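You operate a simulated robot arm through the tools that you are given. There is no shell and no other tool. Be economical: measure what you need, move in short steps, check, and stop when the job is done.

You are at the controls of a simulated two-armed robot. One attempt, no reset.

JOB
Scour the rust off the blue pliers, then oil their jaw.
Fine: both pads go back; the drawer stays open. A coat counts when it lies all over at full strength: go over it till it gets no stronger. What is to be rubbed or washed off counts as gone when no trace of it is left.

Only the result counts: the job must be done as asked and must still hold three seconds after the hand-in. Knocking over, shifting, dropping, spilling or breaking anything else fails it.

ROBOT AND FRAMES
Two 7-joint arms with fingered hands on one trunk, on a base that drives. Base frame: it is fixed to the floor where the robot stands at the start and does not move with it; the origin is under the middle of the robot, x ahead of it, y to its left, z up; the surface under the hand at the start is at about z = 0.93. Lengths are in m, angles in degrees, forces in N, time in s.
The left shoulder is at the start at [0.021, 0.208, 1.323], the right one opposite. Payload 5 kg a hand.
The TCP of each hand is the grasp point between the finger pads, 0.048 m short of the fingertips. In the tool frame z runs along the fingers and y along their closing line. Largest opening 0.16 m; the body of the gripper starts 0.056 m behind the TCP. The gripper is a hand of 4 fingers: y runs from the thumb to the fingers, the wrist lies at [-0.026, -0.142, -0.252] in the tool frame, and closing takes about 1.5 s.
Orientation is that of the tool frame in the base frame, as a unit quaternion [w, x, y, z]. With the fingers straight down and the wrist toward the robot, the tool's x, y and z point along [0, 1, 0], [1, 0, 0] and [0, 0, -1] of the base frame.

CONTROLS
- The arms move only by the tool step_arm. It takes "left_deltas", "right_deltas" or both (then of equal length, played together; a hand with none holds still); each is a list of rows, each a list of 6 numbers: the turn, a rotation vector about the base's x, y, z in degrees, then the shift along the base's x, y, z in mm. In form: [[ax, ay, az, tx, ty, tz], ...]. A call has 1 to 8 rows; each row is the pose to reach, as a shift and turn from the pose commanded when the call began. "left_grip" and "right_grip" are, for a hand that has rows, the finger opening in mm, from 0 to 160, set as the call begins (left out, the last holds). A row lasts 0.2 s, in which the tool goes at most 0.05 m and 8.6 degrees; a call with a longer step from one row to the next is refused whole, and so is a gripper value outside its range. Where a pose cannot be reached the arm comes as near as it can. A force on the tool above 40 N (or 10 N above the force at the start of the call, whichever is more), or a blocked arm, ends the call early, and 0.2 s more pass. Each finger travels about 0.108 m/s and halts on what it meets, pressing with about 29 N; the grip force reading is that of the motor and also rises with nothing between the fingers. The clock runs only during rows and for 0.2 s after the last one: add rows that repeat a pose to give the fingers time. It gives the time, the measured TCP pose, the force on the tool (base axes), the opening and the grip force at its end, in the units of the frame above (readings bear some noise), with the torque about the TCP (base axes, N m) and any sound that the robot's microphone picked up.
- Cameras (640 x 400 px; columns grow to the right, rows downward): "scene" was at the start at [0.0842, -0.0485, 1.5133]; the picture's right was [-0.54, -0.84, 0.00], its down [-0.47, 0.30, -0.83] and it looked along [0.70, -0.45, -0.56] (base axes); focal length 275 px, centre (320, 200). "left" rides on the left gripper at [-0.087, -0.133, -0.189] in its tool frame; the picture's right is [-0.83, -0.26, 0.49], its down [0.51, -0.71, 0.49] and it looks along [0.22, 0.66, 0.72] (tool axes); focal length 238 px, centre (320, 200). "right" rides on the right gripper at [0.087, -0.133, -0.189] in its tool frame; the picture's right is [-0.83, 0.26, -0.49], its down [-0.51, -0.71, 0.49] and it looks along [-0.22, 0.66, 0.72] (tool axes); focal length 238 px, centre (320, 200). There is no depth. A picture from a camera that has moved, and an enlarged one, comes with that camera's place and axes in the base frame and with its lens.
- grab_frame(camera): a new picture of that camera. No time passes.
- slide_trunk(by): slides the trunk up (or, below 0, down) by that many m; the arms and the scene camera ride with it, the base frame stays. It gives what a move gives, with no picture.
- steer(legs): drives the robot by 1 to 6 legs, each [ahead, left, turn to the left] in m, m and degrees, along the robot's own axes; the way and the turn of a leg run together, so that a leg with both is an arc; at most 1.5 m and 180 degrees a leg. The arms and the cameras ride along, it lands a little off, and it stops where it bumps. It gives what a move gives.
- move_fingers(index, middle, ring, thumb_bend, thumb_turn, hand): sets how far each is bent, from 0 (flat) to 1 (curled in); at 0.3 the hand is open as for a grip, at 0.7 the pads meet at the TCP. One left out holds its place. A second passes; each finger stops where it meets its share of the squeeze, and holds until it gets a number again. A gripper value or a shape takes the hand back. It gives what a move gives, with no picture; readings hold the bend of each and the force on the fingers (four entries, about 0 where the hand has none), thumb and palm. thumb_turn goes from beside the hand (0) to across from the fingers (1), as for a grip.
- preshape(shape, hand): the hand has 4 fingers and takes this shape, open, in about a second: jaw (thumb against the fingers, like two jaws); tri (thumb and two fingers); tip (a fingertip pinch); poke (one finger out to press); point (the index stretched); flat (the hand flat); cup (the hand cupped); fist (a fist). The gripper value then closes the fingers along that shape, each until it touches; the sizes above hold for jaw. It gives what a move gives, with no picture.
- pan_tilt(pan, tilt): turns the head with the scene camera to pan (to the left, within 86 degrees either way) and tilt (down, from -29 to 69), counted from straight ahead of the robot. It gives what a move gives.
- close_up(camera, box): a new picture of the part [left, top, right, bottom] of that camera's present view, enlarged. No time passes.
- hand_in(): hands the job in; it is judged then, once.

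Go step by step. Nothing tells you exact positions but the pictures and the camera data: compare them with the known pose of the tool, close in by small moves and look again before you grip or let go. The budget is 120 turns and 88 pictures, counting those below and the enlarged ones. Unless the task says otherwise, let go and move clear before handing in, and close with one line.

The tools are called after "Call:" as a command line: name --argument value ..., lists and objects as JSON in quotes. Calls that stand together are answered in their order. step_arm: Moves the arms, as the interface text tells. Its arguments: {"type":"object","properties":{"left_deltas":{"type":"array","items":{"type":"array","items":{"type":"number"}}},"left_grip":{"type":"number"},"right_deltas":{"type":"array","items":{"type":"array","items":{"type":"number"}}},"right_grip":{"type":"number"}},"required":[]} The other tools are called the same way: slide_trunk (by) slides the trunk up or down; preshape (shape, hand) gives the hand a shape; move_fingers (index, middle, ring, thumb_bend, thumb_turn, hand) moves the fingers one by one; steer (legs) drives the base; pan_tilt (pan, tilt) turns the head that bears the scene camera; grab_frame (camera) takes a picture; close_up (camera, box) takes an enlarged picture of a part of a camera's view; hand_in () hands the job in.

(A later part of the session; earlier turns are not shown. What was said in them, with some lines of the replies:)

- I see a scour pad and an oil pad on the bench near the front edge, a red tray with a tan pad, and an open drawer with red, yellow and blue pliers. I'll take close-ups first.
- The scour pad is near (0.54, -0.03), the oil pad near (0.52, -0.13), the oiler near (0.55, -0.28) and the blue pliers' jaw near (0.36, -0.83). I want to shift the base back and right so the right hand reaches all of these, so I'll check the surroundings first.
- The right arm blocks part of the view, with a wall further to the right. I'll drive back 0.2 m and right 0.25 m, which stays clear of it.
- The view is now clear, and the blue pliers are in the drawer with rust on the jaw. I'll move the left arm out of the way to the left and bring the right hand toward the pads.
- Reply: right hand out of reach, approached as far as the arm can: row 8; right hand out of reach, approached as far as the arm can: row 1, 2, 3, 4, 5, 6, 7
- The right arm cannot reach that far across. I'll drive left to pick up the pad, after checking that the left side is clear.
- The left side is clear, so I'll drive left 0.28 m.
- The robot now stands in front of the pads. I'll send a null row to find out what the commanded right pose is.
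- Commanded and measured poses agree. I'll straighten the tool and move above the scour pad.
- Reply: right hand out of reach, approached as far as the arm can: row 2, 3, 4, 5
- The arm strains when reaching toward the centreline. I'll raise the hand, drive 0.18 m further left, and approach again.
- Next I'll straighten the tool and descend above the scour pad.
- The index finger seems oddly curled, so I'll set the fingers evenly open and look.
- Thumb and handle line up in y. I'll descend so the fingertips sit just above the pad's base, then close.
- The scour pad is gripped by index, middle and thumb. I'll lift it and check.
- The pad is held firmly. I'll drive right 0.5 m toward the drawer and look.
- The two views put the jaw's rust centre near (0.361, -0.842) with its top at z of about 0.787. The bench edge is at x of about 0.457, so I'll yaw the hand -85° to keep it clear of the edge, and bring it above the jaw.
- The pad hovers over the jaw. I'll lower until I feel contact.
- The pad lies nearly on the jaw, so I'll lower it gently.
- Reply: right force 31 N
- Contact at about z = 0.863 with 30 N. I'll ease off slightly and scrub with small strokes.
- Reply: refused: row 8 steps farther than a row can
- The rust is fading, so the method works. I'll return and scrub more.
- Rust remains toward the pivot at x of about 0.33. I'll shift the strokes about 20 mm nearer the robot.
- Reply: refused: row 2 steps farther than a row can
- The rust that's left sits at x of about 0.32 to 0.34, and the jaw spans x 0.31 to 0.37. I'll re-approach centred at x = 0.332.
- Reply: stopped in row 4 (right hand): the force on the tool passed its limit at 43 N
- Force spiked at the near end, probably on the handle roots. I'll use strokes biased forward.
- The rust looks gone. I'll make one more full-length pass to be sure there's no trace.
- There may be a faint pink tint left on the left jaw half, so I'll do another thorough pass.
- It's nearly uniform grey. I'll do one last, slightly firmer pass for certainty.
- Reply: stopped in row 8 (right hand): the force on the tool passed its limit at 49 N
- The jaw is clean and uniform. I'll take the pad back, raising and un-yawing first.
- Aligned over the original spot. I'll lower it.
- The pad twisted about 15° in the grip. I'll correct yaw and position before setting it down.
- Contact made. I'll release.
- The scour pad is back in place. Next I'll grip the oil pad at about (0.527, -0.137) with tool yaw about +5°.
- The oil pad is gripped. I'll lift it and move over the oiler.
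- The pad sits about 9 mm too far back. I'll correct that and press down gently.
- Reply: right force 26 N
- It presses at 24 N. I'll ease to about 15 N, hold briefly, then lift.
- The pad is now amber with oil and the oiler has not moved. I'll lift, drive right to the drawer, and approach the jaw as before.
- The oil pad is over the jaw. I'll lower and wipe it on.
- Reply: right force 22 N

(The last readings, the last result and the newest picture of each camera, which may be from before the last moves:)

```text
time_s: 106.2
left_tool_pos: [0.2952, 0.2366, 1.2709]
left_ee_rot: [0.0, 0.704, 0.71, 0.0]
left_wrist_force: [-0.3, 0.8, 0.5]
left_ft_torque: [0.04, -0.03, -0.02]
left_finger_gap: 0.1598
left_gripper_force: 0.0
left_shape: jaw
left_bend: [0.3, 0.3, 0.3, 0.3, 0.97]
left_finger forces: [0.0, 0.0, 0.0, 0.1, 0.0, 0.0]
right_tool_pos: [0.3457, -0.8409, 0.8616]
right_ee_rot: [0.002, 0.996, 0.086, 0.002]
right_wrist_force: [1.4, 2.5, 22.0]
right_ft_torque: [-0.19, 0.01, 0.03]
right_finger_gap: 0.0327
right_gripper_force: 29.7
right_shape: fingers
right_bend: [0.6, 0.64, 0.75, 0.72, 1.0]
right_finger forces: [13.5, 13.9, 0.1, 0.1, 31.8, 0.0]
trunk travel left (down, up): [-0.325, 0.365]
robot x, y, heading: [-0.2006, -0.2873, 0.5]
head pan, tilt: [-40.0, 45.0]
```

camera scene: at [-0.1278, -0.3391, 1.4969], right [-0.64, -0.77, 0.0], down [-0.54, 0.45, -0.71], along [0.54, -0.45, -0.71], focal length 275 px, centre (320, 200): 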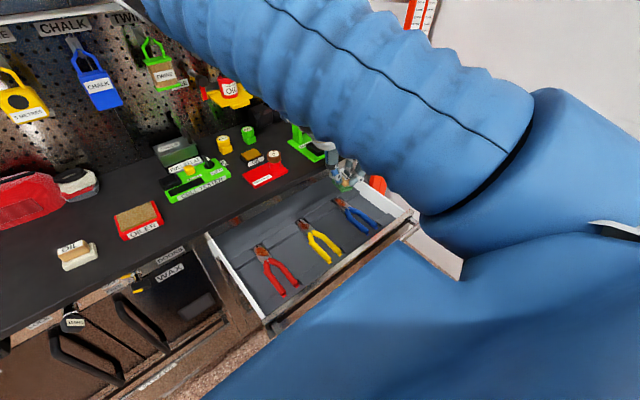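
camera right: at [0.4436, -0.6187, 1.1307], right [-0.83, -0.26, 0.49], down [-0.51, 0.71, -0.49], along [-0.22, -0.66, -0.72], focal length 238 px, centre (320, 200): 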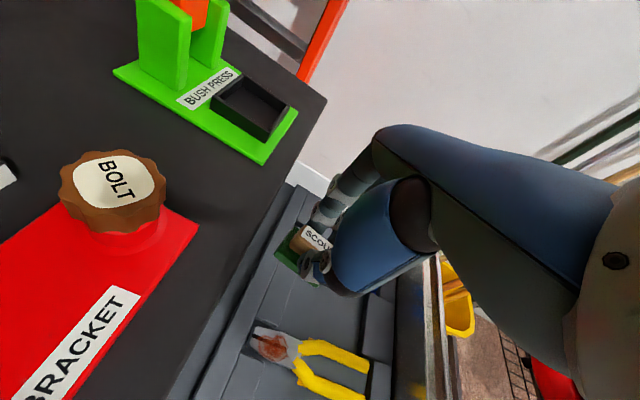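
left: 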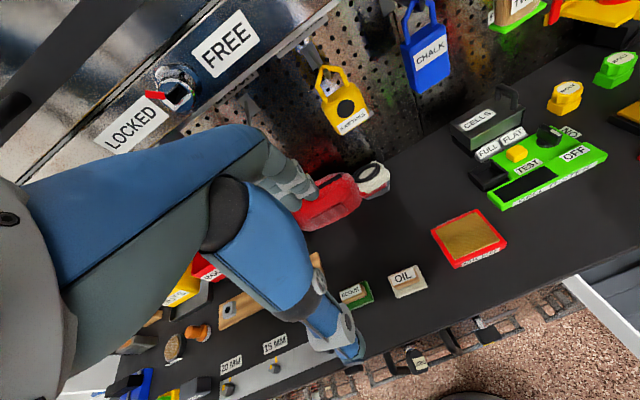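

Call:
step_arm --right_deltas '[[0, 0, 0, 16, 6, 1], [0, 0, 0, -14, 6, 1], [0, 0, 0, 16, 0, 1], [0, 0, 0, -14, 0, 1], [0, 0, 0, 16, -6, 1], [0, 0, 0, -14, -6, 1], [0, 0, 0, 16, 0, 1], [0, 0, 0, 0, 0, 1]]'

Call:
step_arm --right_deltas '[[0, 0, 0, 16, 6, 0], [0, 0, 0, -14, 6, 0], [0, 0, 0, 16, 0, 0], [0, 0, 0, -14, 0, 0], [0, 0, 0, 16, -6, 0], [0, 0, 0, -14, -6, 0], [0, 0, 0, 16, 0, 0], [0, 0, 0, 0, 0, 0]]'

Call:
step_arm --right_deltas '[[0, 0, 0, 0, 30, 30], [0, 0, 0, 0, 65, 65], [0, 0, 0, 0, 100, 100], [0, 0, 0, 0, 135, 135]]'

Call:
close_up --camera "scene" --box '[330, 190, 378, 220]'

Call:
close_up --camera "scene" --box '[260, 100, 420, 200]'

```text
time_s: 108.0
left_tool_pos: [0.2965, 0.234, 1.2716]
left_ee_rot: [0.001, 0.704, 0.71, 0.0]
left_wrist_force: [-1.4, -1.1, 0.7]
left_ft_torque: [0.09, -0.14, 0.04]
left_finger_gap: 0.1597
left_gripper_force: 0.0
left_shape: jaw
left_bend: [0.3, 0.3, 0.3, 0.3, 0.97]
left_finger forces: [0.0, 0.0, 0.0, 0.1, 0.0, 0.1]
right_tool_pos: [0.3441, -0.8402, 0.8614]
right_ee_rot: [0.001, 0.996, 0.087, 0.001]
right_wrist_force: [2.4, -0.3, 10.5]
right_ft_torque: [-0.16, -0.28, 0.07]
right_finger_gap: 0.0319
right_gripper_force: 27.8
right_shape: fingers
right_bend: [0.59, 0.64, 0.75, 0.73, 1.0]
right_finger forces: [14.6, 13.0, 0.0, 0.0, 29.0, 0.0]
trunk travel left (down, up): [-0.325, 0.365]
robot x, y, heading: [-0.2004, -0.288, 0.2]
head pan, tilt: [-40.0, 45.0]
```

```text
time_s: 109.8
left_tool_pos: [0.295, 0.2356, 1.2715]
left_ee_rot: [0.001, 0.705, 0.71, 0.001]
left_wrist_force: [-1.1, 0.5, 1.5]
left_ft_torque: [0.12, -0.15, 0.08]
left_finger_gap: 0.1599
left_gripper_force: 0.0
left_shape: jaw
left_bend: [0.3, 0.3, 0.3, 0.3, 0.97]
left_finger forces: [0.0, 0.1, 0.0, 0.0, 0.0, 0.1]
right_tool_pos: [0.3425, -0.841, 0.8616]
right_ee_rot: [-0.001, 0.996, 0.085, 0.001]
right_wrist_force: [2.0, -0.6, 5.4]
right_ft_torque: [-0.13, -0.23, 0.07]
right_finger_gap: 0.032
right_gripper_force: 27.7
right_shape: fingers
right_bend: [0.59, 0.64, 0.75, 0.73, 1.0]
right_finger forces: [14.1, 13.8, 0.0, 0.0, 27.7, 0.1]
trunk travel left (down, up): [-0.325, 0.365]
robot x, y, heading: [-0.1998, -0.2881, 0.8]
head pan, tilt: [-40.0, 45.0]
```

```text
time_s: 110.8
left_tool_pos: [0.296, 0.2355, 1.2709]
left_ee_rot: [0.0, 0.704, 0.71, 0.0]
left_wrist_force: [0.5, -0.2, -0.1]
left_ft_torque: [-0.01, -0.03, 0.0]
left_finger_gap: 0.1598
left_gripper_force: 0.1
left_shape: jaw
left_bend: [0.3, 0.3, 0.3, 0.3, 0.97]
left_finger forces: [0.0, 0.0, 0.0, 0.0, 0.1, 0.0]
right_tool_pos: [0.3405, -0.7005, 0.9948]
right_ee_rot: [-0.012, 0.999, 0.048, 0.018]
right_wrist_force: [2.0, -3.6, 1.5]
right_ft_torque: [0.05, 0.29, 0.44]
right_finger_gap: 0.0317
right_gripper_force: 26.5
right_shape: fingers
right_bend: [0.59, 0.64, 0.75, 0.73, 1.0]
right_finger forces: [14.2, 12.2, 0.0, 0.0, 26.2, 0.1]
right hand out of reach, approached as far as the arm can: row 2
trunk travel left (down, up): [-0.325, 0.365]
robot x, y, heading: [-0.1972, -0.2875, 0.4]
head pan, tilt: [-40.0, 45.0]
```

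```text
13.33 times, centred on (354, 205) of scene
camera zoom: at [-0.1288, -0.3387, 1.4969], right [-0.64, -0.77, 0.0], down [-0.54, 0.45, -0.71], along [0.54, -0.45, -0.71], focal length 3673 px, centre (-133, 133)
```

zoom: 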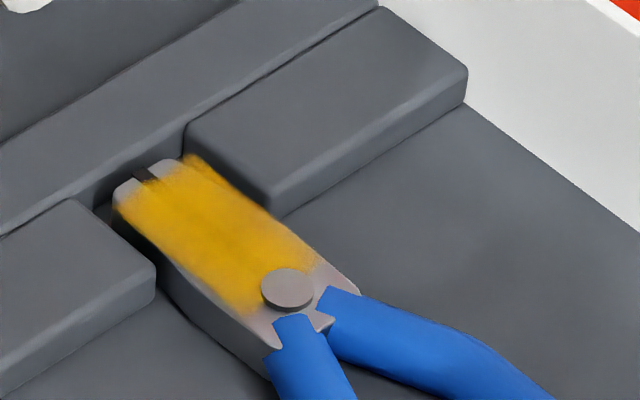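

```text
4.00 times, centred on (340, 150) of scene
camera zoom: at [-0.1288, -0.3387, 1.4969], right [-0.64, -0.77, 0.0], down [-0.54, 0.45, -0.71], along [0.54, -0.45, -0.71], focal length 1102 px, centre (240, 400)
```

zoom: 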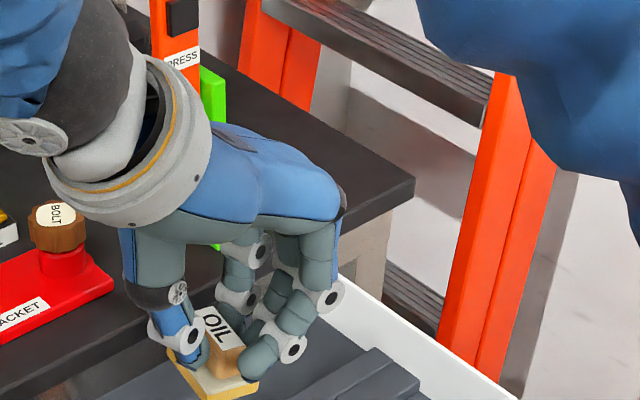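

Oil is going on, but coverage is still incomplete near the tip and pivot. The last lift brushed a reach limit, so I'll check the pose before going back.

Call:
step_arm --right_deltas '[[0, 0, 0, 0, -10, 0], [0, 0, 0, 0, -20, 0], [0, 0, 0, 0, -20, 0]]'

```text
time_s: 111.6
left_tool_pos: [0.2968, 0.2374, 1.271]
left_ee_rot: [0.0, 0.705, 0.709, 0.0]
left_wrist_force: [0.0, 0.2, -0.2]
left_ft_torque: [-0.02, -0.02, -0.01]
left_finger_gap: 0.1596
left_gripper_force: 0.0
left_shape: jaw
left_bend: [0.3, 0.3, 0.3, 0.3, 0.97]
left_finger forces: [0.0, 0.0, 0.0, 0.0, 0.0, 0.1]
right_tool_pos: [0.3431, -0.7252, 0.9974]
right_ee_rot: [0.0, 0.996, 0.086, 0.0]
right_wrist_force: [-0.3, -0.3, -0.3]
right_ft_torque: [-0.01, -0.01, -0.01]
right_finger_gap: 0.0317
right_gripper_force: 26.3
right_shape: fingers
right_bend: [0.59, 0.64, 0.75, 0.73, 1.0]
right_finger forces: [14.3, 12.1, 0.0, 0.1, 26.3, 0.1]
trunk travel left (down, up): [-0.325, 0.365]
robot x, y, heading: [-0.2018, -0.2869, 0.5]
head pan, tilt: [-40.0, 45.0]
```

Call:
step_arm --right_deltas '[[0, 0, 0, 0, -30, -35], [0, 0, 0, 0, -60, -70], [0, 0, 0, 0, -90, -105], [0, 0, 0, 0, -115, -135], [0, 0, 0, 26, -109, -137], [0, 0, 0, 0, -109, -137], [0, 0, 0, 26, -121, -137], [0, 0, 0, 0, -121, -137]]'

Call:
step_arm --right_deltas '[[0, 0, 0, 28, 6, 0], [0, 0, 0, 0, 6, 0], [0, 0, 0, 28, 12, 0], [0, 0, 0, 0, 12, 0], [0, 0, 0, 28, 0, 0], [0, 0, 0, -12, 0, 0], [0, 0, 0, -12, 12, 0], [0, 0, 0, 10, 6, 0]]'

Call:
step_arm --right_deltas '[[0, 0, 0, 0, 20, 30], [0, 0, 0, 0, 50, 65], [0, 0, 0, 0, 80, 100], [0, 0, 0, 0, 110, 135]]'

Call:
close_up --camera "scene" --box '[330, 190, 378, 220]'

```text
time_s: 113.4
left_tool_pos: [0.295, 0.2367, 1.2713]
left_ee_rot: [0.001, 0.704, 0.71, -0.001]
left_wrist_force: [-0.7, -0.7, 0.5]
left_ft_torque: [0.02, -0.15, 0.03]
left_finger_gap: 0.1596
left_gripper_force: 0.0
left_shape: jaw
left_bend: [0.3, 0.3, 0.3, 0.3, 0.97]
left_finger forces: [0.0, 0.0, 0.1, 0.0, 0.0, 0.1]
right_tool_pos: [0.3439, -0.8454, 0.8614]
right_ee_rot: [0.001, 0.996, 0.087, 0.001]
right_wrist_force: [6.7, -1.2, 14.3]
right_ft_torque: [-0.24, -0.37, 0.12]
right_finger_gap: 0.0324
right_gripper_force: 28.0
right_shape: fingers
right_bend: [0.59, 0.64, 0.75, 0.73, 1.0]
right_finger forces: [14.8, 13.4, 0.0, 0.0, 28.8, 0.0]
trunk travel left (down, up): [-0.325, 0.365]
robot x, y, heading: [-0.2002, -0.2901, 0.6]
head pan, tilt: [-40.0, 45.0]
```

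```text
time_s: 115.2
left_tool_pos: [0.2979, 0.2363, 1.2689]
left_ee_rot: [0.0, 0.704, 0.71, -0.001]
left_wrist_force: [1.0, -0.5, 0.2]
left_ft_torque: [0.08, 0.12, -0.01]
left_finger_gap: 0.1597
left_gripper_force: 0.1
left_shape: jaw
left_bend: [0.3, 0.3, 0.3, 0.3, 0.97]
left_finger forces: [0.0, 0.0, 0.0, 0.0, 0.1, 0.0]
right_tool_pos: [0.356, -0.8392, 0.8592]
right_ee_rot: [0.0, 0.996, 0.088, 0.002]
right_wrist_force: [4.8, 3.4, 19.5]
right_ft_torque: [-0.02, -0.03, 0.09]
right_finger_gap: 0.0315
right_gripper_force: 33.0
right_shape: fingers
right_bend: [0.59, 0.63, 0.75, 0.73, 1.0]
right_finger forces: [13.4, 19.5, 0.0, 0.0, 33.3, 0.0]
trunk travel left (down, up): [-0.325, 0.365]
robot x, y, heading: [-0.1993, -0.294, 0.8]
head pan, tilt: [-40.0, 45.0]
```

```text
time_s: 116.2
left_tool_pos: [0.2962, 0.2369, 1.2695]
left_ee_rot: [0.001, 0.705, 0.709, -0.001]
left_wrist_force: [-0.4, 0.9, -0.4]
left_ft_torque: [-0.12, -0.12, 0.0]
left_finger_gap: 0.1599
left_gripper_force: 0.1
left_shape: jaw
left_bend: [0.3, 0.3, 0.3, 0.3, 0.97]
left_finger forces: [0.0, 0.0, 0.1, 0.0, 0.1, 0.0]
right_tool_pos: [0.353, -0.7282, 0.9954]
right_ee_rot: [0.0, 0.997, 0.083, 0.002]
right_wrist_force: [-1.0, 1.3, 0.2]
right_ft_torque: [-0.12, -0.04, 0.04]
right_finger_gap: 0.0314
right_gripper_force: 27.0
right_shape: fingers
right_bend: [0.59, 0.64, 0.75, 0.73, 1.0]
right_finger forces: [14.0, 12.8, 0.1, 0.0, 26.9, 0.0]
trunk travel left (down, up): [-0.325, 0.365]
robot x, y, heading: [-0.1996, -0.2903, 0.6]
head pan, tilt: [-40.0, 45.0]
```

```text
13.33 times, centred on (354, 205) of scene
camera zoom: at [-0.1295, -0.3375, 1.497], right [-0.64, -0.77, 0.0], down [-0.54, 0.45, -0.71], along [0.55, -0.45, -0.71], focal length 3673 px, centre (-133, 133)
```

zoom: 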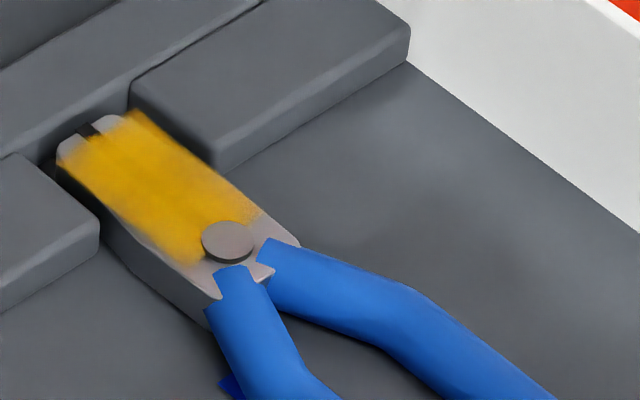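

The coat fills a fixed rectangle on the jaw and is getting stronger, but it's thinner toward the pivot. I'll go over it more with the strokes biased there.

Call:
step_arm --right_deltas '[[0, 0, 0, -5, -30, -35], [0, 0, 0, -10, -60, -70], [0, 0, 0, -15, -90, -105], [0, 0, 0, -18, -112, -134], [0, 0, 0, -2, -106, -136], [0, 0, 0, -24, -106, -136], [0, 0, 0, -2, -118, -136], [0, 0, 0, -24, -118, -136]]'

Call:
step_arm --right_deltas '[[0, 0, 0, 24, 0, 0], [0, 0, 0, 0, 3, 0], [0, 0, 0, 24, 6, 0], [0, 0, 0, 0, 9, 0], [0, 0, 0, 24, 12, 0], [0, 0, 0, 0, 12, 0], [0, 0, 0, 24, 6, 0], [0, 0, 0, 0, 6, 0]]'

Call:
step_arm --right_deltas '[[0, 0, 0, 24, 0, 0], [0, 0, 0, 0, 3, 0], [0, 0, 0, 24, 6, 0], [0, 0, 0, 0, -3, 0], [0, 0, 0, 24, -6, 0], [0, 0, 0, 0, -6, 0], [0, 0, 0, 24, 0, 0], [0, 0, 0, 15, 0, 0]]'

Call:
step_arm --right_deltas '[[0, 0, 0, 0, 20, 30], [0, 0, 0, 0, 50, 65], [0, 0, 0, 0, 80, 100], [0, 0, 0, 0, 110, 135]]'

Call:
close_up --camera "scene" --box '[326, 192, 366, 217]'

```text
time_s: 118.0
left_tool_pos: [0.2947, 0.2346, 1.2711]
left_ee_rot: [0.0, 0.704, 0.71, 0.0]
left_wrist_force: [-1.2, -1.0, 0.5]
left_ft_torque: [0.05, -0.17, 0.06]
left_finger_gap: 0.1598
left_gripper_force: 0.0
left_shape: jaw
left_bend: [0.3, 0.3, 0.3, 0.3, 0.97]
left_finger forces: [0.1, 0.0, 0.0, 0.0, 0.0, 0.0]
right_tool_pos: [0.3417, -0.8478, 0.8607]
right_ee_rot: [0.001, 0.996, 0.088, 0.006]
right_wrist_force: [-0.9, 1.4, 6.6]
right_ft_torque: [0.1, 0.1, -0.04]
right_finger_gap: 0.0318
right_gripper_force: 29.3
right_shape: fingers
right_bend: [0.59, 0.64, 0.75, 0.73, 1.0]
right_finger forces: [15.6, 12.9, 0.0, 0.0, 30.3, 0.0]
trunk travel left (down, up): [-0.325, 0.365]
robot x, y, heading: [-0.2015, -0.2873, 0.5]
head pan, tilt: [-40.0, 45.0]
stopped in row 8 (right hand): the force on the tool passed its limit at 42 N (the readings are from after the stop); the commanded pose is now the measured one
```

```text
time_s: 119.8
left_tool_pos: [0.2946, 0.2366, 1.2703]
left_ee_rot: [0.0, 0.704, 0.711, 0.001]
left_wrist_force: [-1.7, -0.4, 0.8]
left_ft_torque: [0.05, -0.18, 0.02]
left_finger_gap: 0.1597
left_gripper_force: 0.1
left_shape: jaw
left_bend: [0.3, 0.3, 0.3, 0.3, 0.97]
left_finger forces: [0.0, 0.0, 0.0, 0.1, 0.0, 0.0]
right_tool_pos: [0.3385, -0.8421, 0.8617]
right_ee_rot: [0.001, 0.996, 0.089, 0.004]
right_wrist_force: [0.4, 0.2, 2.1]
right_ft_torque: [0.01, -0.19, 0.0]
right_finger_gap: 0.032
right_gripper_force: 28.2
right_shape: fingers
right_bend: [0.59, 0.64, 0.75, 0.73, 1.0]
right_finger forces: [15.1, 13.1, 0.0, 0.0, 28.8, 0.0]
trunk travel left (down, up): [-0.325, 0.365]
robot x, y, heading: [-0.2009, -0.2881, 0.4]
head pan, tilt: [-40.0, 45.0]
```

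```text
time_s: 121.6
left_tool_pos: [0.2948, 0.2361, 1.2711]
left_ee_rot: [0.0, 0.704, 0.71, 0.0]
left_wrist_force: [-0.6, -0.2, 0.2]
left_ft_torque: [0.07, -0.17, 0.04]
left_finger_gap: 0.1597
left_gripper_force: 0.1
left_shape: jaw
left_bend: [0.3, 0.3, 0.3, 0.3, 0.97]
left_finger forces: [0.0, 0.1, 0.0, 0.0, 0.0, 0.1]
right_tool_pos: [0.3556, -0.8424, 0.8608]
right_ee_rot: [0.001, 0.996, 0.088, 0.006]
right_wrist_force: [-0.1, -0.1, 1.9]
right_ft_torque: [0.03, -0.18, 0.05]
right_finger_gap: 0.0318
right_gripper_force: 28.6
right_shape: fingers
right_bend: [0.59, 0.64, 0.75, 0.73, 1.0]
right_finger forces: [14.7, 13.2, 0.0, 0.1, 28.7, 0.0]
trunk travel left (down, up): [-0.325, 0.365]
robot x, y, heading: [-0.2033, -0.2865, 0.7]
head pan, tilt: [-40.0, 45.0]
```

```text
time_s: 122.6
left_tool_pos: [0.2963, 0.238, 1.2694]
left_ee_rot: [0.0, 0.704, 0.71, -0.002]
left_wrist_force: [-0.9, 0.4, 0.7]
left_ft_torque: [-0.09, -0.09, -0.01]
left_finger_gap: 0.1597
left_gripper_force: 0.1
left_shape: jaw
left_bend: [0.3, 0.3, 0.3, 0.3, 0.97]
left_finger forces: [0.0, 0.0, 0.0, 0.0, 0.0, 0.1]
right_tool_pos: [0.3564, -0.7304, 0.9971]
right_ee_rot: [0.0, 0.997, 0.082, 0.008]
right_wrist_force: [0.4, 0.5, 0.1]
right_ft_torque: [-0.07, 0.13, 0.09]
right_finger_gap: 0.0317
right_gripper_force: 27.5
right_shape: fingers
right_bend: [0.59, 0.64, 0.75, 0.73, 1.0]
right_finger forces: [14.5, 12.9, 0.0, 0.0, 27.3, 0.0]
trunk travel left (down, up): [-0.325, 0.365]
robot x, y, heading: [-0.2038, -0.2874, 0.5]
head pan, tilt: [-40.0, 45.0]
```

```text
16.00 times, centred on (346, 204) of scene
camera zoom: at [-0.1293, -0.3375, 1.497], right [-0.64, -0.77, 0.0], down [-0.55, 0.45, -0.71], along [0.55, -0.45, -0.71], focal length 4407 px, centre (-96, 128)
```

zoom: 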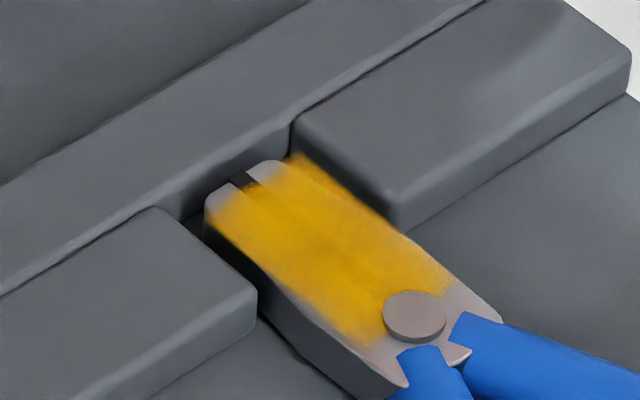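

More pressure is needed, since the last strokes were only about 2 N. I'll repeat a bit firmer.

Call:
step_arm --right_deltas '[[0, 0, 0, -5, -30, -35], [0, 0, 0, -10, -60, -70], [0, 0, 0, -12, -90, -105], [0, 0, 0, -12, -110, -135], [0, 0, 0, 6, -104, -138], [0, 0, 0, -16, -104, -138], [0, 0, 0, 6, -110, -138], [0, 0, 0, -16, -110, -138]]'

Call:
step_arm --right_deltas '[[0, 0, 0, 24, 0, 0], [0, 0, 0, 0, -6, 0], [0, 0, 0, 24, -6, 0], [0, 0, 0, 0, 0, 0], [0, 0, 0, 24, 6, 0], [0, 0, 0, 0, 6, 0], [0, 0, 0, 24, 0, 0], [0, 0, 0, 0, 0, 0]]'

Call:
step_arm --right_deltas '[[0, 0, 0, 24, 0, -1], [0, 0, 0, 0, -6, -1], [0, 0, 0, 24, -6, -1], [0, 0, 0, 0, 0, -1], [0, 0, 0, 24, 6, -1], [0, 0, 0, 0, 6, -1], [0, 0, 0, 24, 0, -1], [0, 0, 0, 12, 0, 0]]'

Call:
step_arm --right_deltas '[[0, 0, 0, 0, 20, 30], [0, 0, 0, 0, 50, 65], [0, 0, 0, 0, 80, 100], [0, 0, 0, 0, 110, 135]]'

Call:
close_up --camera "scene" --box '[326, 192, 366, 217]'

```text
time_s: 124.4
left_tool_pos: [0.2945, 0.2372, 1.2706]
left_ee_rot: [0.001, 0.704, 0.71, 0.0]
left_wrist_force: [-0.5, -0.7, -0.3]
left_ft_torque: [0.03, -0.08, 0.05]
left_finger_gap: 0.1597
left_gripper_force: 0.0
left_shape: jaw
left_bend: [0.3, 0.3, 0.3, 0.3, 0.97]
left_finger forces: [0.0, 0.0, 0.0, 0.0, 0.0, 0.1]
right_tool_pos: [0.3438, -0.842, 0.8591]
right_ee_rot: [0.003, 0.996, 0.089, 0.008]
right_wrist_force: [13.0, -0.5, 21.0]
right_ft_torque: [-0.37, -0.64, 0.18]
right_finger_gap: 0.0316
right_gripper_force: 32.5
right_shape: fingers
right_bend: [0.59, 0.64, 0.75, 0.73, 1.0]
right_finger forces: [15.5, 19.5, 0.1, 0.0, 30.5, 0.0]
trunk travel left (down, up): [-0.325, 0.365]
robot x, y, heading: [-0.1965, -0.2868, 0.3]
head pan, tilt: [-40.0, 45.0]
```

```text
time_s: 126.2
left_tool_pos: [0.294, 0.2369, 1.2698]
left_ee_rot: [0.001, 0.703, 0.711, 0.0]
left_wrist_force: [-1.7, 0.7, 1.7]
left_ft_torque: [0.06, -0.13, 0.02]
left_finger_gap: 0.1595
left_gripper_force: 0.2
left_shape: jaw
left_bend: [0.3, 0.3, 0.3, 0.3, 0.97]
left_finger forces: [0.1, 0.0, 0.1, 0.0, 0.1, 0.0]
right_tool_pos: [0.3455, -0.8392, 0.8581]
right_ee_rot: [0.003, 0.996, 0.09, 0.009]
right_wrist_force: [13.8, -0.1, 22.3]
right_ft_torque: [-0.26, -0.66, 0.22]
right_finger_gap: 0.0314
right_gripper_force: 35.8
right_shape: fingers
right_bend: [0.59, 0.64, 0.75, 0.73, 1.0]
right_finger forces: [16.3, 24.1, 0.0, 0.1, 31.0, 0.0]
trunk travel left (down, up): [-0.325, 0.365]
robot x, y, heading: [-0.2, -0.2879, 0.9]
head pan, tilt: [-40.0, 45.0]
```

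```text
time_s: 126.8
left_tool_pos: [0.295, 0.2357, 1.2715]
left_ee_rot: [0.0, 0.704, 0.71, 0.0]
left_wrist_force: [0.1, -0.2, -0.1]
left_ft_torque: [0.09, -0.09, 0.02]
left_finger_gap: 0.1598
left_gripper_force: 0.1
left_shape: jaw
left_bend: [0.3, 0.3, 0.3, 0.3, 0.97]
left_finger forces: [0.0, 0.0, 0.0, 0.1, 0.0, 0.0]
right_tool_pos: [0.3485, -0.8468, 0.8585]
right_ee_rot: [0.003, 0.996, 0.089, 0.009]
right_wrist_force: [-1.6, 1.7, 11.9]
right_ft_torque: [-0.06, 0.12, -0.01]
right_finger_gap: 0.0319
right_gripper_force: 32.7
right_shape: fingers
right_bend: [0.59, 0.65, 0.75, 0.73, 1.0]
right_finger forces: [15.3, 20.0, 0.0, 0.0, 30.4, 0.0]
trunk travel left (down, up): [-0.325, 0.365]
robot x, y, heading: [-0.1987, -0.2878, 0.6]
head pan, tilt: [-40.0, 45.0]
stopped in row 2 (right hand): the force on the tool passed its limit at 45 N (the readings are from after the stop); the commanded pose is now the measured one
```

```text
time_s: 127.8
left_tool_pos: [0.2951, 0.2376, 1.2703]
left_ee_rot: [0.001, 0.704, 0.71, -0.001]
left_wrist_force: [-0.3, 0.0, -0.6]
left_ft_torque: [-0.11, -0.12, 0.01]
left_finger_gap: 0.1597
left_gripper_force: 0.1
left_shape: jaw
left_bend: [0.3, 0.3, 0.3, 0.3, 0.97]
left_finger forces: [0.0, 0.1, 0.0, 0.0, 0.0, 0.1]
right_tool_pos: [0.3488, -0.7326, 0.9917]
right_ee_rot: [-0.002, 0.997, 0.075, 0.016]
right_wrist_force: [1.5, -1.1, 1.3]
right_ft_torque: [-0.03, 0.31, 0.29]
right_finger_gap: 0.0318
right_gripper_force: 27.1
right_shape: fingers
right_bend: [0.59, 0.64, 0.75, 0.73, 1.0]
right_finger forces: [14.4, 13.1, 0.0, 0.0, 27.2, 0.0]
trunk travel left (down, up): [-0.325, 0.365]
robot x, y, heading: [-0.198, -0.2894, 0.5]
head pan, tilt: [-40.0, 45.0]
```

```text
16.00 times, centred on (346, 204) of scene
camera zoom: at [-0.1296, -0.3373, 1.497], right [-0.64, -0.77, 0.0], down [-0.54, 0.45, -0.71], along [0.55, -0.45, -0.71], focal length 4407 px, centre (-96, 128)
```

zoom: 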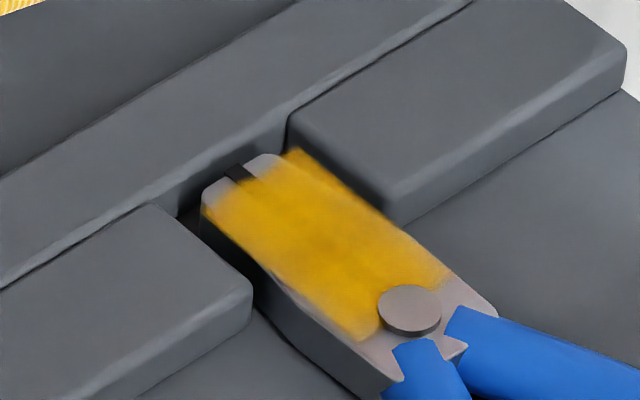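

More uniform now. I'll do another pass with a small tilt correction to even out the remaining thin spots.

Call:
step_arm --right_deltas '[[0, 0.5, 0, -3, -30, -35], [0, 1, 0, -3, -60, -70], [0, 1, 0, -3, -90, -105], [0, 1, 0, -3, -108, -133], [0, 1, 0, 14, -100, -136], [0, 1, 0, -9, -100, -136], [0, 1, 0, 14, -106, -136], [0, 1, 0, -9, -106, -136]]'

Call:
step_arm --right_deltas '[[0, 0, 0, 24, 0, 0], [0, 0, 0, 0, -6, 0], [0, 0, 0, 24, -6, 0], [0, 0, 0, 0, -10, 0], [0, 0, 0, 24, -10, 0], [0, 0, 0, 0, 4, 0], [0, 0, 0, 24, 4, 0], [0, 0, 0, 0, 0, 0]]'

Call:
step_arm --right_deltas '[[0, 0, 0, 24, 0, 0], [0, 0, 0, 0, -6, 0], [0, 0, 0, 24, -6, 0], [0, 0, 0, 0, -10, 0], [0, 0, 0, 24, -10, 0], [0, 0, 0, 0, 4, 0], [0, 0, 0, 24, 4, 0], [0, 0, 0, 12, 0, 0]]'

Call:
step_arm --right_deltas '[[0, 0, 0, 0, 20, 30], [0, 0, 0, 0, 50, 65], [0, 0, 0, 0, 80, 100], [0, 0, 0, 0, 110, 135]]'

Call:
close_up --camera "scene" --box '[326, 192, 366, 217]'

```text
time_s: 129.6
left_tool_pos: [0.2968, 0.238, 1.2698]
left_ee_rot: [0.001, 0.704, 0.71, 0.0]
left_wrist_force: [-0.5, 0.8, -0.1]
left_ft_torque: [0.02, -0.06, 0.01]
left_finger_gap: 0.1596
left_gripper_force: 0.0
left_shape: jaw
left_bend: [0.3, 0.3, 0.3, 0.3, 0.97]
left_finger forces: [0.1, 0.0, 0.0, 0.0, 0.1, 0.0]
right_tool_pos: [0.3431, -0.8409, 0.858]
right_ee_rot: [0.002, 0.996, 0.089, 0.002]
right_wrist_force: [9.8, 2.8, 26.6]
right_ft_torque: [-0.21, -0.63, 0.23]
right_finger_gap: 0.0316
right_gripper_force: 35.6
right_shape: fingers
right_bend: [0.59, 0.64, 0.75, 0.73, 1.0]
right_finger forces: [15.6, 22.6, 0.1, 0.0, 33.5, 0.0]
trunk travel left (down, up): [-0.325, 0.365]
robot x, y, heading: [-0.1966, -0.2854, 0.4]
head pan, tilt: [-40.0, 45.0]
```

```text
time_s: 130.2
left_tool_pos: [0.2956, 0.2349, 1.2711]
left_ee_rot: [0.0, 0.705, 0.709, 0.0]
left_wrist_force: [-0.4, -0.1, 0.9]
left_ft_torque: [0.1, -0.05, 0.04]
left_finger_gap: 0.1599
left_gripper_force: 0.1
left_shape: jaw
left_bend: [0.3, 0.3, 0.3, 0.3, 0.97]
left_finger forces: [0.0, 0.0, 0.0, 0.0, 0.1, 0.0]
right_tool_pos: [0.3493, -0.8449, 0.8587]
right_ee_rot: [0.002, 0.996, 0.091, 0.001]
right_wrist_force: [-3.7, 2.2, 11.9]
right_ft_torque: [-0.1, 0.13, -0.01]
right_finger_gap: 0.0319
right_gripper_force: 32.5
right_shape: fingers
right_bend: [0.6, 0.65, 0.75, 0.73, 1.0]
right_finger forces: [14.8, 20.0, 0.0, 0.1, 30.8, 0.0]
trunk travel left (down, up): [-0.325, 0.365]
robot x, y, heading: [-0.1982, -0.2868, 0.5]
head pan, tilt: [-40.0, 45.0]
stopped in row 2 (right hand): the force on the tool passed its limit at 43 N (the readings are from after the stop); the commanded pose is now the measured one
```

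```text
time_s: 132.0
left_tool_pos: [0.294, 0.239, 1.2711]
left_ee_rot: [0.002, 0.704, 0.71, -0.001]
left_wrist_force: [-1.7, 0.1, 0.3]
left_ft_torque: [0.02, -0.15, 0.04]
left_finger_gap: 0.1595
left_gripper_force: 0.0
left_shape: jaw
left_bend: [0.3, 0.3, 0.3, 0.3, 0.97]
left_finger forces: [0.0, 0.1, 0.1, 0.0, 0.0, 0.1]
right_tool_pos: [0.362, -0.8414, 0.8577]
right_ee_rot: [0.002, 0.996, 0.091, 0.003]
right_wrist_force: [2.3, 4.4, 17.7]
right_ft_torque: [-0.11, 0.0, 0.04]
right_finger_gap: 0.0316
right_gripper_force: 35.7
right_shape: fingers
right_bend: [0.59, 0.64, 0.75, 0.73, 1.0]
right_finger forces: [15.5, 21.1, 0.1, 0.0, 34.7, 0.0]
trunk travel left (down, up): [-0.325, 0.365]
robot x, y, heading: [-0.2015, -0.2842, 0.5]
head pan, tilt: [-40.0, 45.0]
```

```text
time_s: 133.0
left_tool_pos: [0.2955, 0.237, 1.2708]
left_ee_rot: [0.0, 0.704, 0.71, 0.0]
left_wrist_force: [-1.1, 0.2, -0.1]
left_ft_torque: [-0.1, -0.09, 0.04]
left_finger_gap: 0.1597
left_gripper_force: 0.0
left_shape: jaw
left_bend: [0.3, 0.3, 0.3, 0.3, 0.97]
left_finger forces: [0.1, 0.1, 0.1, 0.0, 0.0, 0.0]
right_tool_pos: [0.3595, -0.7347, 0.9937]
right_ee_rot: [0.001, 0.996, 0.088, 0.003]
right_wrist_force: [-0.9, 1.0, 0.1]
right_ft_torque: [-0.14, -0.12, 0.03]
right_finger_gap: 0.0314
right_gripper_force: 26.4
right_shape: fingers
right_bend: [0.59, 0.64, 0.75, 0.73, 1.0]
right_finger forces: [14.0, 12.4, 0.0, 0.0, 26.7, 0.0]
trunk travel left (down, up): [-0.325, 0.365]
robot x, y, heading: [-0.1979, -0.2913, 0.5]
head pan, tilt: [-40.0, 45.0]
```

```text
16.00 times, centred on (346, 204) of scene
camera zoom: at [-0.1296, -0.3371, 1.4971], right [-0.64, -0.77, 0.0], down [-0.54, 0.45, -0.71], along [0.55, -0.45, -0.71], focal length 4407 px, centre (-96, 128)
```

zoom: 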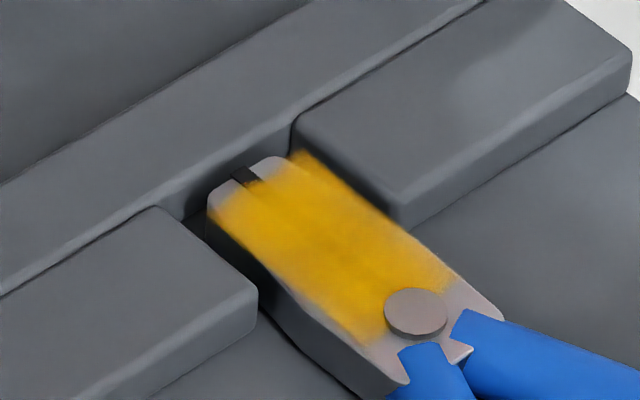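

It's nearly saturated. I'll do one more full-length pass and compare.

Call:
step_arm --right_deltas '[[0, 0, 0, -8, -30, -35], [0, 0, 0, -12, -60, -70], [0, 0, 0, -12, -90, -105], [0, 0, 0, -12, -106, -132], [0, 0, 0, 14, -98, -135], [0, 0, 0, -16, -98, -134], [0, 0, 0, 14, -104, -135], [0, 0, 0, -16, -104, -134]]'

Call:
step_arm --right_deltas '[[0, 0, 0, 34, 0, 0], [0, 0, 0, 0, -4, 0], [0, 0, 0, 34, -4, 0], [0, 0, 0, 0, -8, 0], [0, 0, 0, 34, -8, 0], [0, 0, 0, 0, 4, 0], [0, 0, 0, 34, 4, 0], [0, 0, 0, 15, 0, 0]]'

Call:
step_arm --right_deltas '[[0, 0, 0, 0, 20, 30], [0, 0, 0, 0, 50, 65], [0, 0, 0, 0, 80, 100], [0, 0, 0, 0, 110, 135]]'

Call:
close_up --camera "scene" --box '[326, 192, 366, 217]'

```text
time_s: 134.8
left_tool_pos: [0.2949, 0.2372, 1.2698]
left_ee_rot: [0.001, 0.704, 0.711, 0.0]
left_wrist_force: [-1.3, -0.3, 0.7]
left_ft_torque: [0.02, -0.15, 0.03]
left_finger_gap: 0.1596
left_gripper_force: 0.1
left_shape: jaw
left_bend: [0.3, 0.3, 0.3, 0.3, 0.97]
left_finger forces: [0.0, 0.1, 0.1, 0.0, 0.1, 0.0]
right_tool_pos: [0.3474, -0.8388, 0.8596]
right_ee_rot: [0.002, 0.996, 0.092, 0.003]
right_wrist_force: [6.6, -0.6, 12.1]
right_ft_torque: [-0.2, -0.25, 0.11]
right_finger_gap: 0.0315
right_gripper_force: 32.1
right_shape: fingers
right_bend: [0.59, 0.64, 0.75, 0.73, 1.0]
right_finger forces: [14.9, 19.4, 0.0, 0.0, 30.4, 0.1]
trunk travel left (down, up): [-0.325, 0.365]
robot x, y, heading: [-0.1965, -0.2868, 0.5]
head pan, tilt: [-40.0, 45.0]
```

```text
time_s: 136.6
left_tool_pos: [0.2938, 0.2368, 1.2705]
left_ee_rot: [0.001, 0.704, 0.711, 0.001]
left_wrist_force: [-2.4, -0.3, 1.2]
left_ft_torque: [0.08, -0.18, 0.02]
left_finger_gap: 0.1596
left_gripper_force: 0.0
left_shape: jaw
left_bend: [0.3, 0.3, 0.3, 0.3, 0.97]
left_finger forces: [0.1, 0.0, 0.0, 0.0, 0.0, 0.0]
right_tool_pos: [0.3618, -0.8389, 0.8578]
right_ee_rot: [0.001, 0.996, 0.09, 0.003]
right_wrist_force: [2.3, 1.3, 9.0]
right_ft_torque: [-0.07, -0.25, 0.06]
right_finger_gap: 0.0313
right_gripper_force: 32.2
right_shape: fingers
right_bend: [0.59, 0.64, 0.75, 0.73, 1.0]
right_finger forces: [15.2, 17.5, 0.0, 0.0, 30.5, 0.0]
trunk travel left (down, up): [-0.325, 0.365]
robot x, y, heading: [-0.2002, -0.2882, 0.6]
head pan, tilt: [-40.0, 45.0]
```

```text
time_s: 137.6
left_tool_pos: [0.2956, 0.2385, 1.2692]
left_ee_rot: [-0.001, 0.703, 0.711, 0.0]
left_wrist_force: [-0.8, 1.6, -0.5]
left_ft_torque: [-0.1, -0.11, 0.01]
left_finger_gap: 0.1596
left_gripper_force: 0.0
left_shape: jaw
left_bend: [0.3, 0.3, 0.3, 0.3, 0.97]
left_finger forces: [0.0, 0.1, 0.0, 0.0, 0.1, 0.0]
right_tool_pos: [0.3594, -0.7279, 0.9945]
right_ee_rot: [0.001, 0.996, 0.087, 0.003]
right_wrist_force: [-1.2, 0.0, -1.4]
right_ft_torque: [-0.09, -0.09, 0.05]
right_finger_gap: 0.0311
right_gripper_force: 26.4
right_shape: fingers
right_bend: [0.59, 0.64, 0.75, 0.73, 1.0]
right_finger forces: [14.1, 12.3, 0.0, 0.0, 26.9, 0.1]
trunk travel left (down, up): [-0.325, 0.365]
robot x, y, heading: [-0.1997, -0.2866, 0.6]
head pan, tilt: [-40.0, 45.0]
```

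```text
16.00 times, centred on (346, 204) of scene
camera zoom: at [-0.1294, -0.3374, 1.497], right [-0.64, -0.77, 0.0], down [-0.55, 0.45, -0.71], along [0.55, -0.45, -0.71], focal length 4407 px, centre (-96, 128)
```

zoom: 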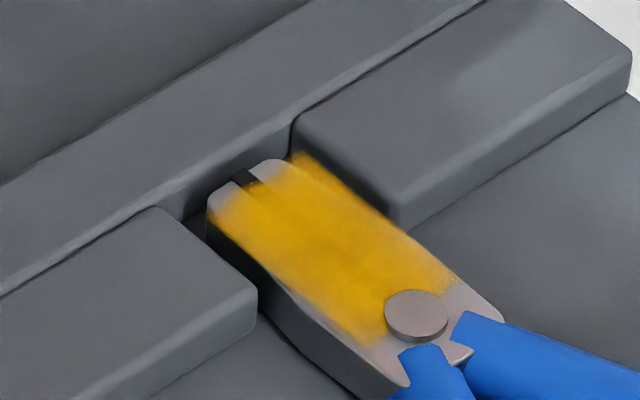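

The coat shows no further change. Next I'll take the oil pad back.

Call:
step_arm --right_deltas '[[0, 0, 8.4, 0, 0, 45], [0, 0, 16.8, 0, 10, 90], [0, 0, 25.2, 20, 30, 130], [0, 0, 33.6, 45, 55, 160], [0, 0, 42.2, 75, 80, 175], [0, 0, 50.6, 105, 100, 175], [0, 0, 59, 135, 110, 175], [0, 0, 67.4, 160, 115, 175]]'

Call:
step_arm --right_deltas '[[0, 0, 8.4, 0, 10, 0], [0, 0, 17, 0, 20, 0], [0, 0, 17, 0, 20, 0]]'

Call:
steer --legs '[[0, 0.5, 0]]'

Call:
pan_tilt --pan -15 --tilt 45

Call:
close_up --camera "scene" --box '[300, 70, 460, 170]'

```text
time_s: 139.4
left_tool_pos: [0.2975, 0.2344, 1.2705]
left_ee_rot: [-0.001, 0.705, 0.709, 0.0]
left_wrist_force: [0.7, -0.8, -0.5]
left_ft_torque: [0.11, 0.06, 0.0]
left_finger_gap: 0.1597
left_gripper_force: 0.0
left_shape: jaw
left_bend: [0.3, 0.3, 0.3, 0.3, 0.97]
left_finger forces: [0.0, 0.1, 0.0, 0.0, 0.1, 0.1]
right_tool_pos: [0.5223, -0.6158, 1.1672]
right_ee_rot: [-0.001, 0.777, 0.629, 0.001]
right_wrist_force: [0.4, -1.5, -1.0]
right_ft_torque: [0.1, 0.0, 0.0]
right_finger_gap: 0.0314
right_gripper_force: 26.9
right_shape: fingers
right_bend: [0.59, 0.64, 0.75, 0.73, 1.0]
right_finger forces: [14.2, 12.3, 0.0, 0.1, 26.8, 0.0]
trunk travel left (down, up): [-0.325, 0.365]
robot x, y, heading: [-0.2018, -0.2862, 0.4]
head pan, tilt: [-40.0, 45.0]
```

```text
time_s: 140.2
left_tool_pos: [0.2971, 0.2371, 1.2692]
left_ee_rot: [0.0, 0.704, 0.71, 0.0]
left_wrist_force: [0.1, 0.7, -0.4]
left_ft_torque: [-0.08, 0.02, 0.0]
left_finger_gap: 0.1595
left_gripper_force: 0.0
left_shape: jaw
left_bend: [0.3, 0.3, 0.3, 0.3, 0.97]
left_finger forces: [0.0, 0.0, 0.0, 0.0, 0.1, 0.1]
right_tool_pos: [0.5218, -0.5931, 1.1687]
right_ee_rot: [0.001, 0.676, 0.737, 0.001]
right_wrist_force: [-0.1, 0.5, -1.1]
right_ft_torque: [-0.09, -0.01, 0.0]
right_finger_gap: 0.0313
right_gripper_force: 26.8
right_shape: fingers
right_bend: [0.59, 0.64, 0.75, 0.73, 1.0]
right_finger forces: [14.1, 12.3, 0.0, 0.0, 26.6, 0.1]
trunk travel left (down, up): [-0.325, 0.365]
robot x, y, heading: [-0.2018, -0.2869, 0.7]
head pan, tilt: [-40.0, 45.0]
```

```text
time_s: 143.2
left_tool_pos: [0.2983, 0.7356, 1.2709]
left_ee_rot: [0.0, 0.707, 0.708, -0.001]
left_wrist_force: [-0.7, 0.5, 0.1]
left_ft_torque: [-0.01, 0.04, 0.0]
left_finger_gap: 0.1596
left_gripper_force: 0.1
left_shape: jaw
left_bend: [0.3, 0.3, 0.3, 0.3, 0.97]
left_finger forces: [0.1, 0.0, 0.1, 0.0, 0.0, 0.0]
right_tool_pos: [0.5165, -0.098, 1.1684]
right_ee_rot: [0.0, 0.68, 0.733, 0.001]
right_wrist_force: [0.4, 0.7, -0.7]
right_ft_torque: [-0.07, -0.01, -0.01]
right_finger_gap: 0.0314
right_gripper_force: 26.6
right_shape: fingers
right_bend: [0.59, 0.64, 0.75, 0.73, 1.0]
right_finger forces: [14.0, 12.3, 0.0, 0.0, 26.6, 0.0]
trunk travel left (down, up): [-0.325, 0.365]
robot x, y, heading: [-0.202, 0.2095, -0.0]
head pan, tilt: [-40.0, 45.0]
```

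```text
time_s: 144.1
left_tool_pos: [0.298, 0.7343, 1.2703]
left_ee_rot: [-0.001, 0.706, 0.708, -0.001]
left_wrist_force: [-0.4, -0.7, 0.1]
left_ft_torque: [0.01, 0.01, 0.0]
left_finger_gap: 0.1597
left_gripper_force: 0.2
left_shape: jaw
left_bend: [0.3, 0.3, 0.3, 0.3, 0.97]
left_finger forces: [0.0, 0.1, 0.0, 0.0, 0.1, 0.0]
right_tool_pos: [0.5173, -0.0992, 1.168]
right_ee_rot: [-0.001, 0.679, 0.735, 0.002]
right_wrist_force: [0.4, 1.3, 0.6]
right_ft_torque: [-0.02, -0.01, -0.01]
right_finger_gap: 0.0312
right_gripper_force: 26.2
right_shape: fingers
right_bend: [0.59, 0.64, 0.75, 0.73, 1.0]
right_finger forces: [14.2, 12.3, 0.0, 0.0, 26.6, 0.0]
trunk travel left (down, up): [-0.325, 0.365]
robot x, y, heading: [-0.2045, 0.2159, 0.3]
head pan, tilt: [-15.0, 45.0]
```

```text
4.00 times, centred on (380, 120) of scene
camera zoom: at [-0.1142, 0.1936, 1.4968], right [-0.26, -0.97, 0.0], down [-0.68, 0.18, -0.71], along [0.68, -0.18, -0.71], focal length 1102 px, centre (80, 520)
```

zoom: 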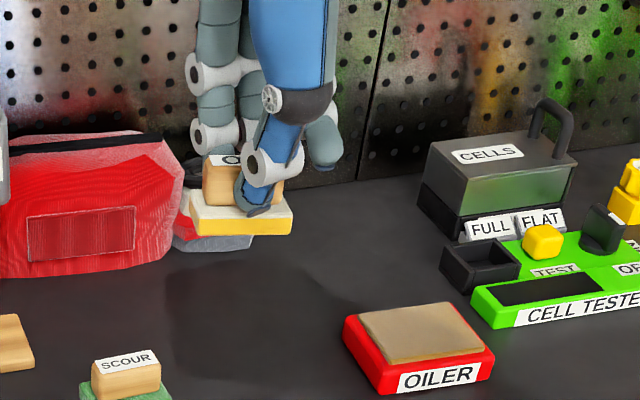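

Call:
step_arm --right_deltas '[[0, 0, 6, 3, -20, -40], [0, 0, 12, 7, -39, -80], [0, 0, 12, 7, -39, -120], [0, 0, 12, 7, -39, -150], [0, 0, 12, 7, -39, -158], [0, 0, 12, 7, -39, -158]]'

Call:
close_up --camera "scene" --box '[300, 110, 460, 210]'

```text
time_s: 145.5
left_tool_pos: [0.2985, 0.7347, 1.2698]
left_ee_rot: [0.0, 0.707, 0.708, -0.001]
left_wrist_force: [-0.2, -0.3, 0.7]
left_ft_torque: [0.02, -0.01, 0.0]
left_finger_gap: 0.1597
left_gripper_force: 0.1
left_shape: jaw
left_bend: [0.3, 0.3, 0.3, 0.3, 0.97]
left_finger forces: [0.0, 0.0, 0.1, 0.0, 0.0, 0.0]
right_tool_pos: [0.5241, -0.1374, 1.0097]
right_ee_rot: [-0.001, 0.599, 0.801, 0.002]
right_wrist_force: [0.9, 0.5, -0.5]
right_ft_torque: [0.03, 0.02, -0.01]
right_finger_gap: 0.0314
right_gripper_force: 26.4
right_shape: fingers
right_bend: [0.59, 0.64, 0.75, 0.73, 1.0]
right_finger forces: [14.2, 12.3, 0.0, 0.0, 26.8, 0.1]
trunk travel left (down, up): [-0.325, 0.365]
robot x, y, heading: [-0.2002, 0.215, 0.3]
head pan, tilt: [-15.0, 45.0]
```

```text
4.00 times, centred on (380, 160) of scene
camera zoom: at [-0.114, 0.1936, 1.4968], right [-0.26, -0.97, 0.0], down [-0.68, 0.18, -0.71], along [0.68, -0.18, -0.71], focal length 1102 px, centre (80, 360)
```

zoom: 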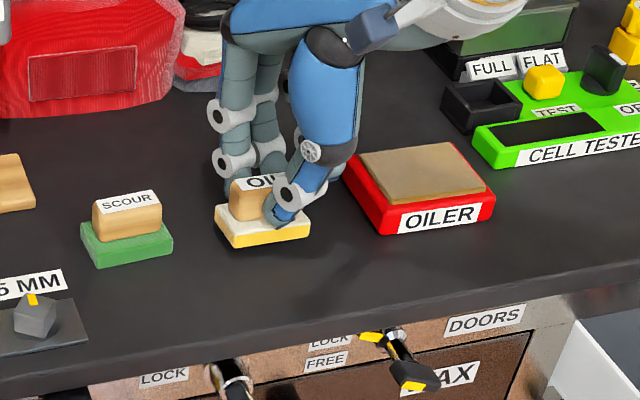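

I'll shift slightly nearer and to the right, add a bit of yaw, and lower to contact.

Call:
step_arm --right_deltas '[[0, 0, 4, -6, -4, 0], [0, 0, 4, -6, -5, -4], [0, 0, 4, -6, -5, -7], [0, 0, 4, -6, -5, -9], [0, 0, 4, -6, -5, -11], [0, 0, 4, -6, -5, -11]]'

Call:
close_up --camera "scene" --box '[300, 110, 460, 210]'

```text
time_s: 146.9
left_tool_pos: [0.2983, 0.7348, 1.2701]
left_ee_rot: [0.0, 0.707, 0.707, -0.002]
left_wrist_force: [0.5, -0.1, 0.6]
left_ft_torque: [-0.01, 0.0, -0.02]
left_finger_gap: 0.1599
left_gripper_force: 0.1
left_shape: jaw
left_bend: [0.3, 0.3, 0.3, 0.3, 0.97]
left_finger forces: [0.0, 0.0, 0.0, 0.1, 0.0, 0.0]
right_tool_pos: [0.5181, -0.1432, 0.9998]
right_ee_rot: [-0.001, 0.571, 0.821, 0.001]
right_wrist_force: [0.1, -0.9, 1.6]
right_ft_torque: [-0.03, -0.02, 0.0]
right_finger_gap: 0.031
right_gripper_force: 27.4
right_shape: fingers
right_bend: [0.59, 0.64, 0.75, 0.73, 1.0]
right_finger forces: [14.1, 12.3, 0.1, 0.0, 28.0, 0.0]
trunk travel left (down, up): [-0.325, 0.365]
robot x, y, heading: [-0.2035, 0.2151, 0.2]
head pan, tilt: [-15.0, 45.0]
```

```text
4.00 times, centred on (380, 160) of scene
camera zoom: at [-0.1143, 0.1938, 1.4969], right [-0.26, -0.97, 0.0], down [-0.68, 0.18, -0.71], along [0.68, -0.18, -0.71], focal length 1102 px, centre (80, 360)
```

zoom: 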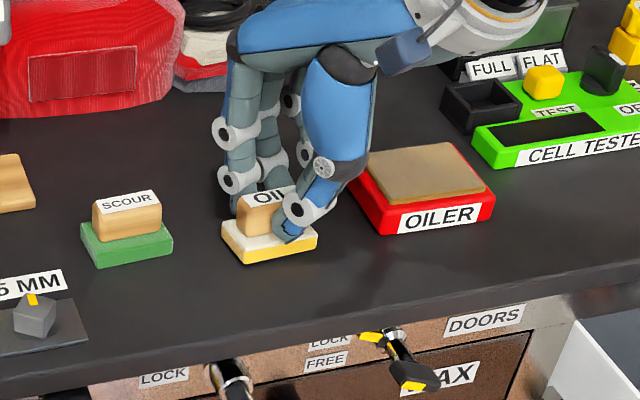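

It matches the original spot. I'll release and lift.

Call:
move_fingers --hand "right" --index 0.45 --middle 0.45 --ring 0.5 --thumb_bend 0.5

Call:
step_arm --right_deltas '[[0, 0, 0, 0, 0, 20], [0, 0, 0, 0, 0, 60], [0, 0, 0, 0, 0, 100], [0, 0, 0, 0, 0, 150], [0, 0, 0, -20, -30, 180], [0, 0, 0, -40, -70, 190]]'

Call:
grab_frame --camera "scene"

Call:
close_up --camera "scene" --box '[300, 110, 460, 210]'

Call:
close_up --camera "scene" --box '[470, 160, 630, 260]'

```text
time_s: 147.9
left_tool_pos: [0.2971, 0.7364, 1.2706]
left_ee_rot: [-0.001, 0.707, 0.707, 0.0]
left_wrist_force: [-0.5, -1.3, -0.6]
left_ft_torque: [0.01, -0.04, 0.03]
left_finger_gap: 0.1598
left_gripper_force: 0.0
left_shape: jaw
left_bend: [0.3, 0.3, 0.3, 0.3, 0.97]
left_finger forces: [0.0, 0.0, 0.0, 0.0, 0.0, 0.0]
right_tool_pos: [0.5178, -0.1421, 0.9993]
right_ee_rot: [0.0, 0.57, 0.821, 0.002]
right_wrist_force: [0.2, 0.0, 0.0]
right_ft_torque: [0.0, 0.0, -0.02]
right_finger_gap: 0.1007
right_gripper_force: 0.1
right_shape: fingers
right_bend: [0.45, 0.45, 0.5, 0.5, 1.0]
right_finger forces: [0.1, 0.0, 0.0, 0.0, 0.0, 0.0]
trunk travel left (down, up): [-0.325, 0.365]
robot x, y, heading: [-0.2016, 0.2169, 0.2]
head pan, tilt: [-15.0, 45.0]
```

```text
time_s: 149.3
left_tool_pos: [0.2968, 0.7337, 1.2704]
left_ee_rot: [0.0, 0.706, 0.708, 0.001]
left_wrist_force: [0.2, -1.1, 0.7]
left_ft_torque: [0.1, -0.06, 0.01]
left_finger_gap: 0.1596
left_gripper_force: 0.1
left_shape: jaw
left_bend: [0.3, 0.3, 0.3, 0.3, 0.97]
left_finger forces: [0.0, 0.0, 0.0, 0.0, 0.1, 0.1]
right_tool_pos: [0.4768, -0.2124, 1.1911]
right_ee_rot: [0.0, 0.57, 0.822, 0.002]
right_wrist_force: [-0.3, -0.3, 0.1]
right_ft_torque: [0.02, -0.05, 0.04]
right_finger_gap: 0.1003
right_gripper_force: 0.0
right_shape: fingers
right_bend: [0.45, 0.45, 0.5, 0.5, 1.0]
right_finger forces: [0.1, 0.1, 0.0, 0.0, 0.0, 0.1]
trunk travel left (down, up): [-0.325, 0.365]
robot x, y, heading: [-0.2026, 0.2154, 0.3]
head pan, tilt: [-15.0, 45.0]
```

```text
22 pictures are left
camera scene: at [-0.1152, 0.1921, 1.4969], right [-0.26, -0.97, 0.0], down [-0.68, 0.18, -0.71], along [0.68, -0.18, -0.71], focal length 275 px, centre (320, 200)
```

scene: 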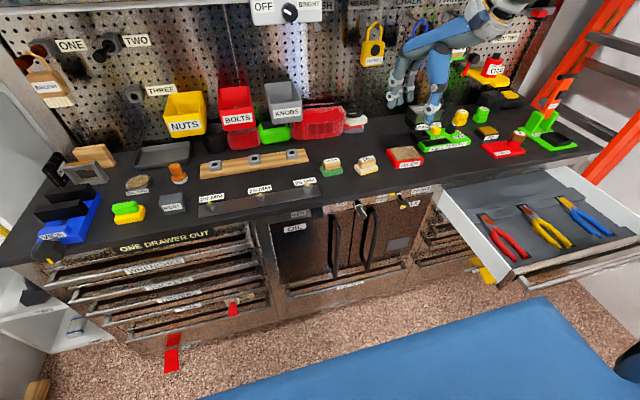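

```text
4.00 times, centred on (380, 160) of scene
camera zoom: at [-0.1152, 0.1921, 1.4969], right [-0.26, -0.97, 0.0], down [-0.68, 0.18, -0.71], along [0.68, -0.18, -0.71], focal length 1102 px, centre (80, 360)
```

zoom: 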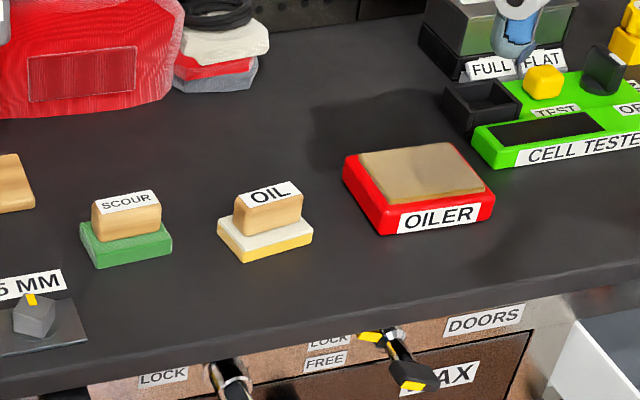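

```text
4.00 times, centred on (550, 210) of scene
camera zoom: at [-0.1152, 0.1921, 1.4969], right [-0.26, -0.97, 0.0], down [-0.68, 0.18, -0.71], along [0.68, -0.18, -0.71], focal length 1102 px, centre (-600, 160)
```

zoom: 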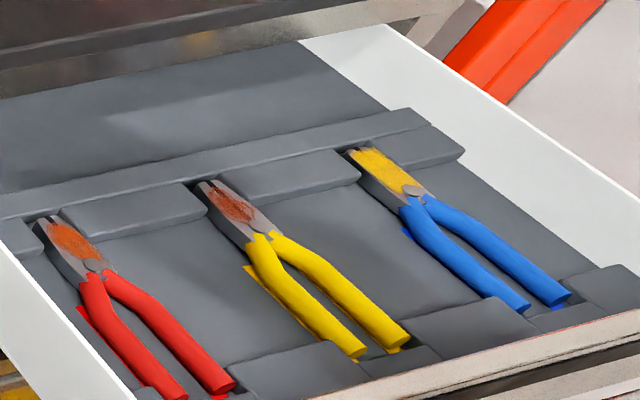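

Both pads are back in place, the blue pliers' jaw is clean and oiled, the drawer is open and nothing else has moved. The hands are clear, so I'm handing in.

Call:
hand_in

```text
The job is handed in.
```

I scoured the rust off the blue pliers and oiled their jaw until the coat got no stronger. Both pads are back within a few millimetres of where they stood, and the drawer is still open.
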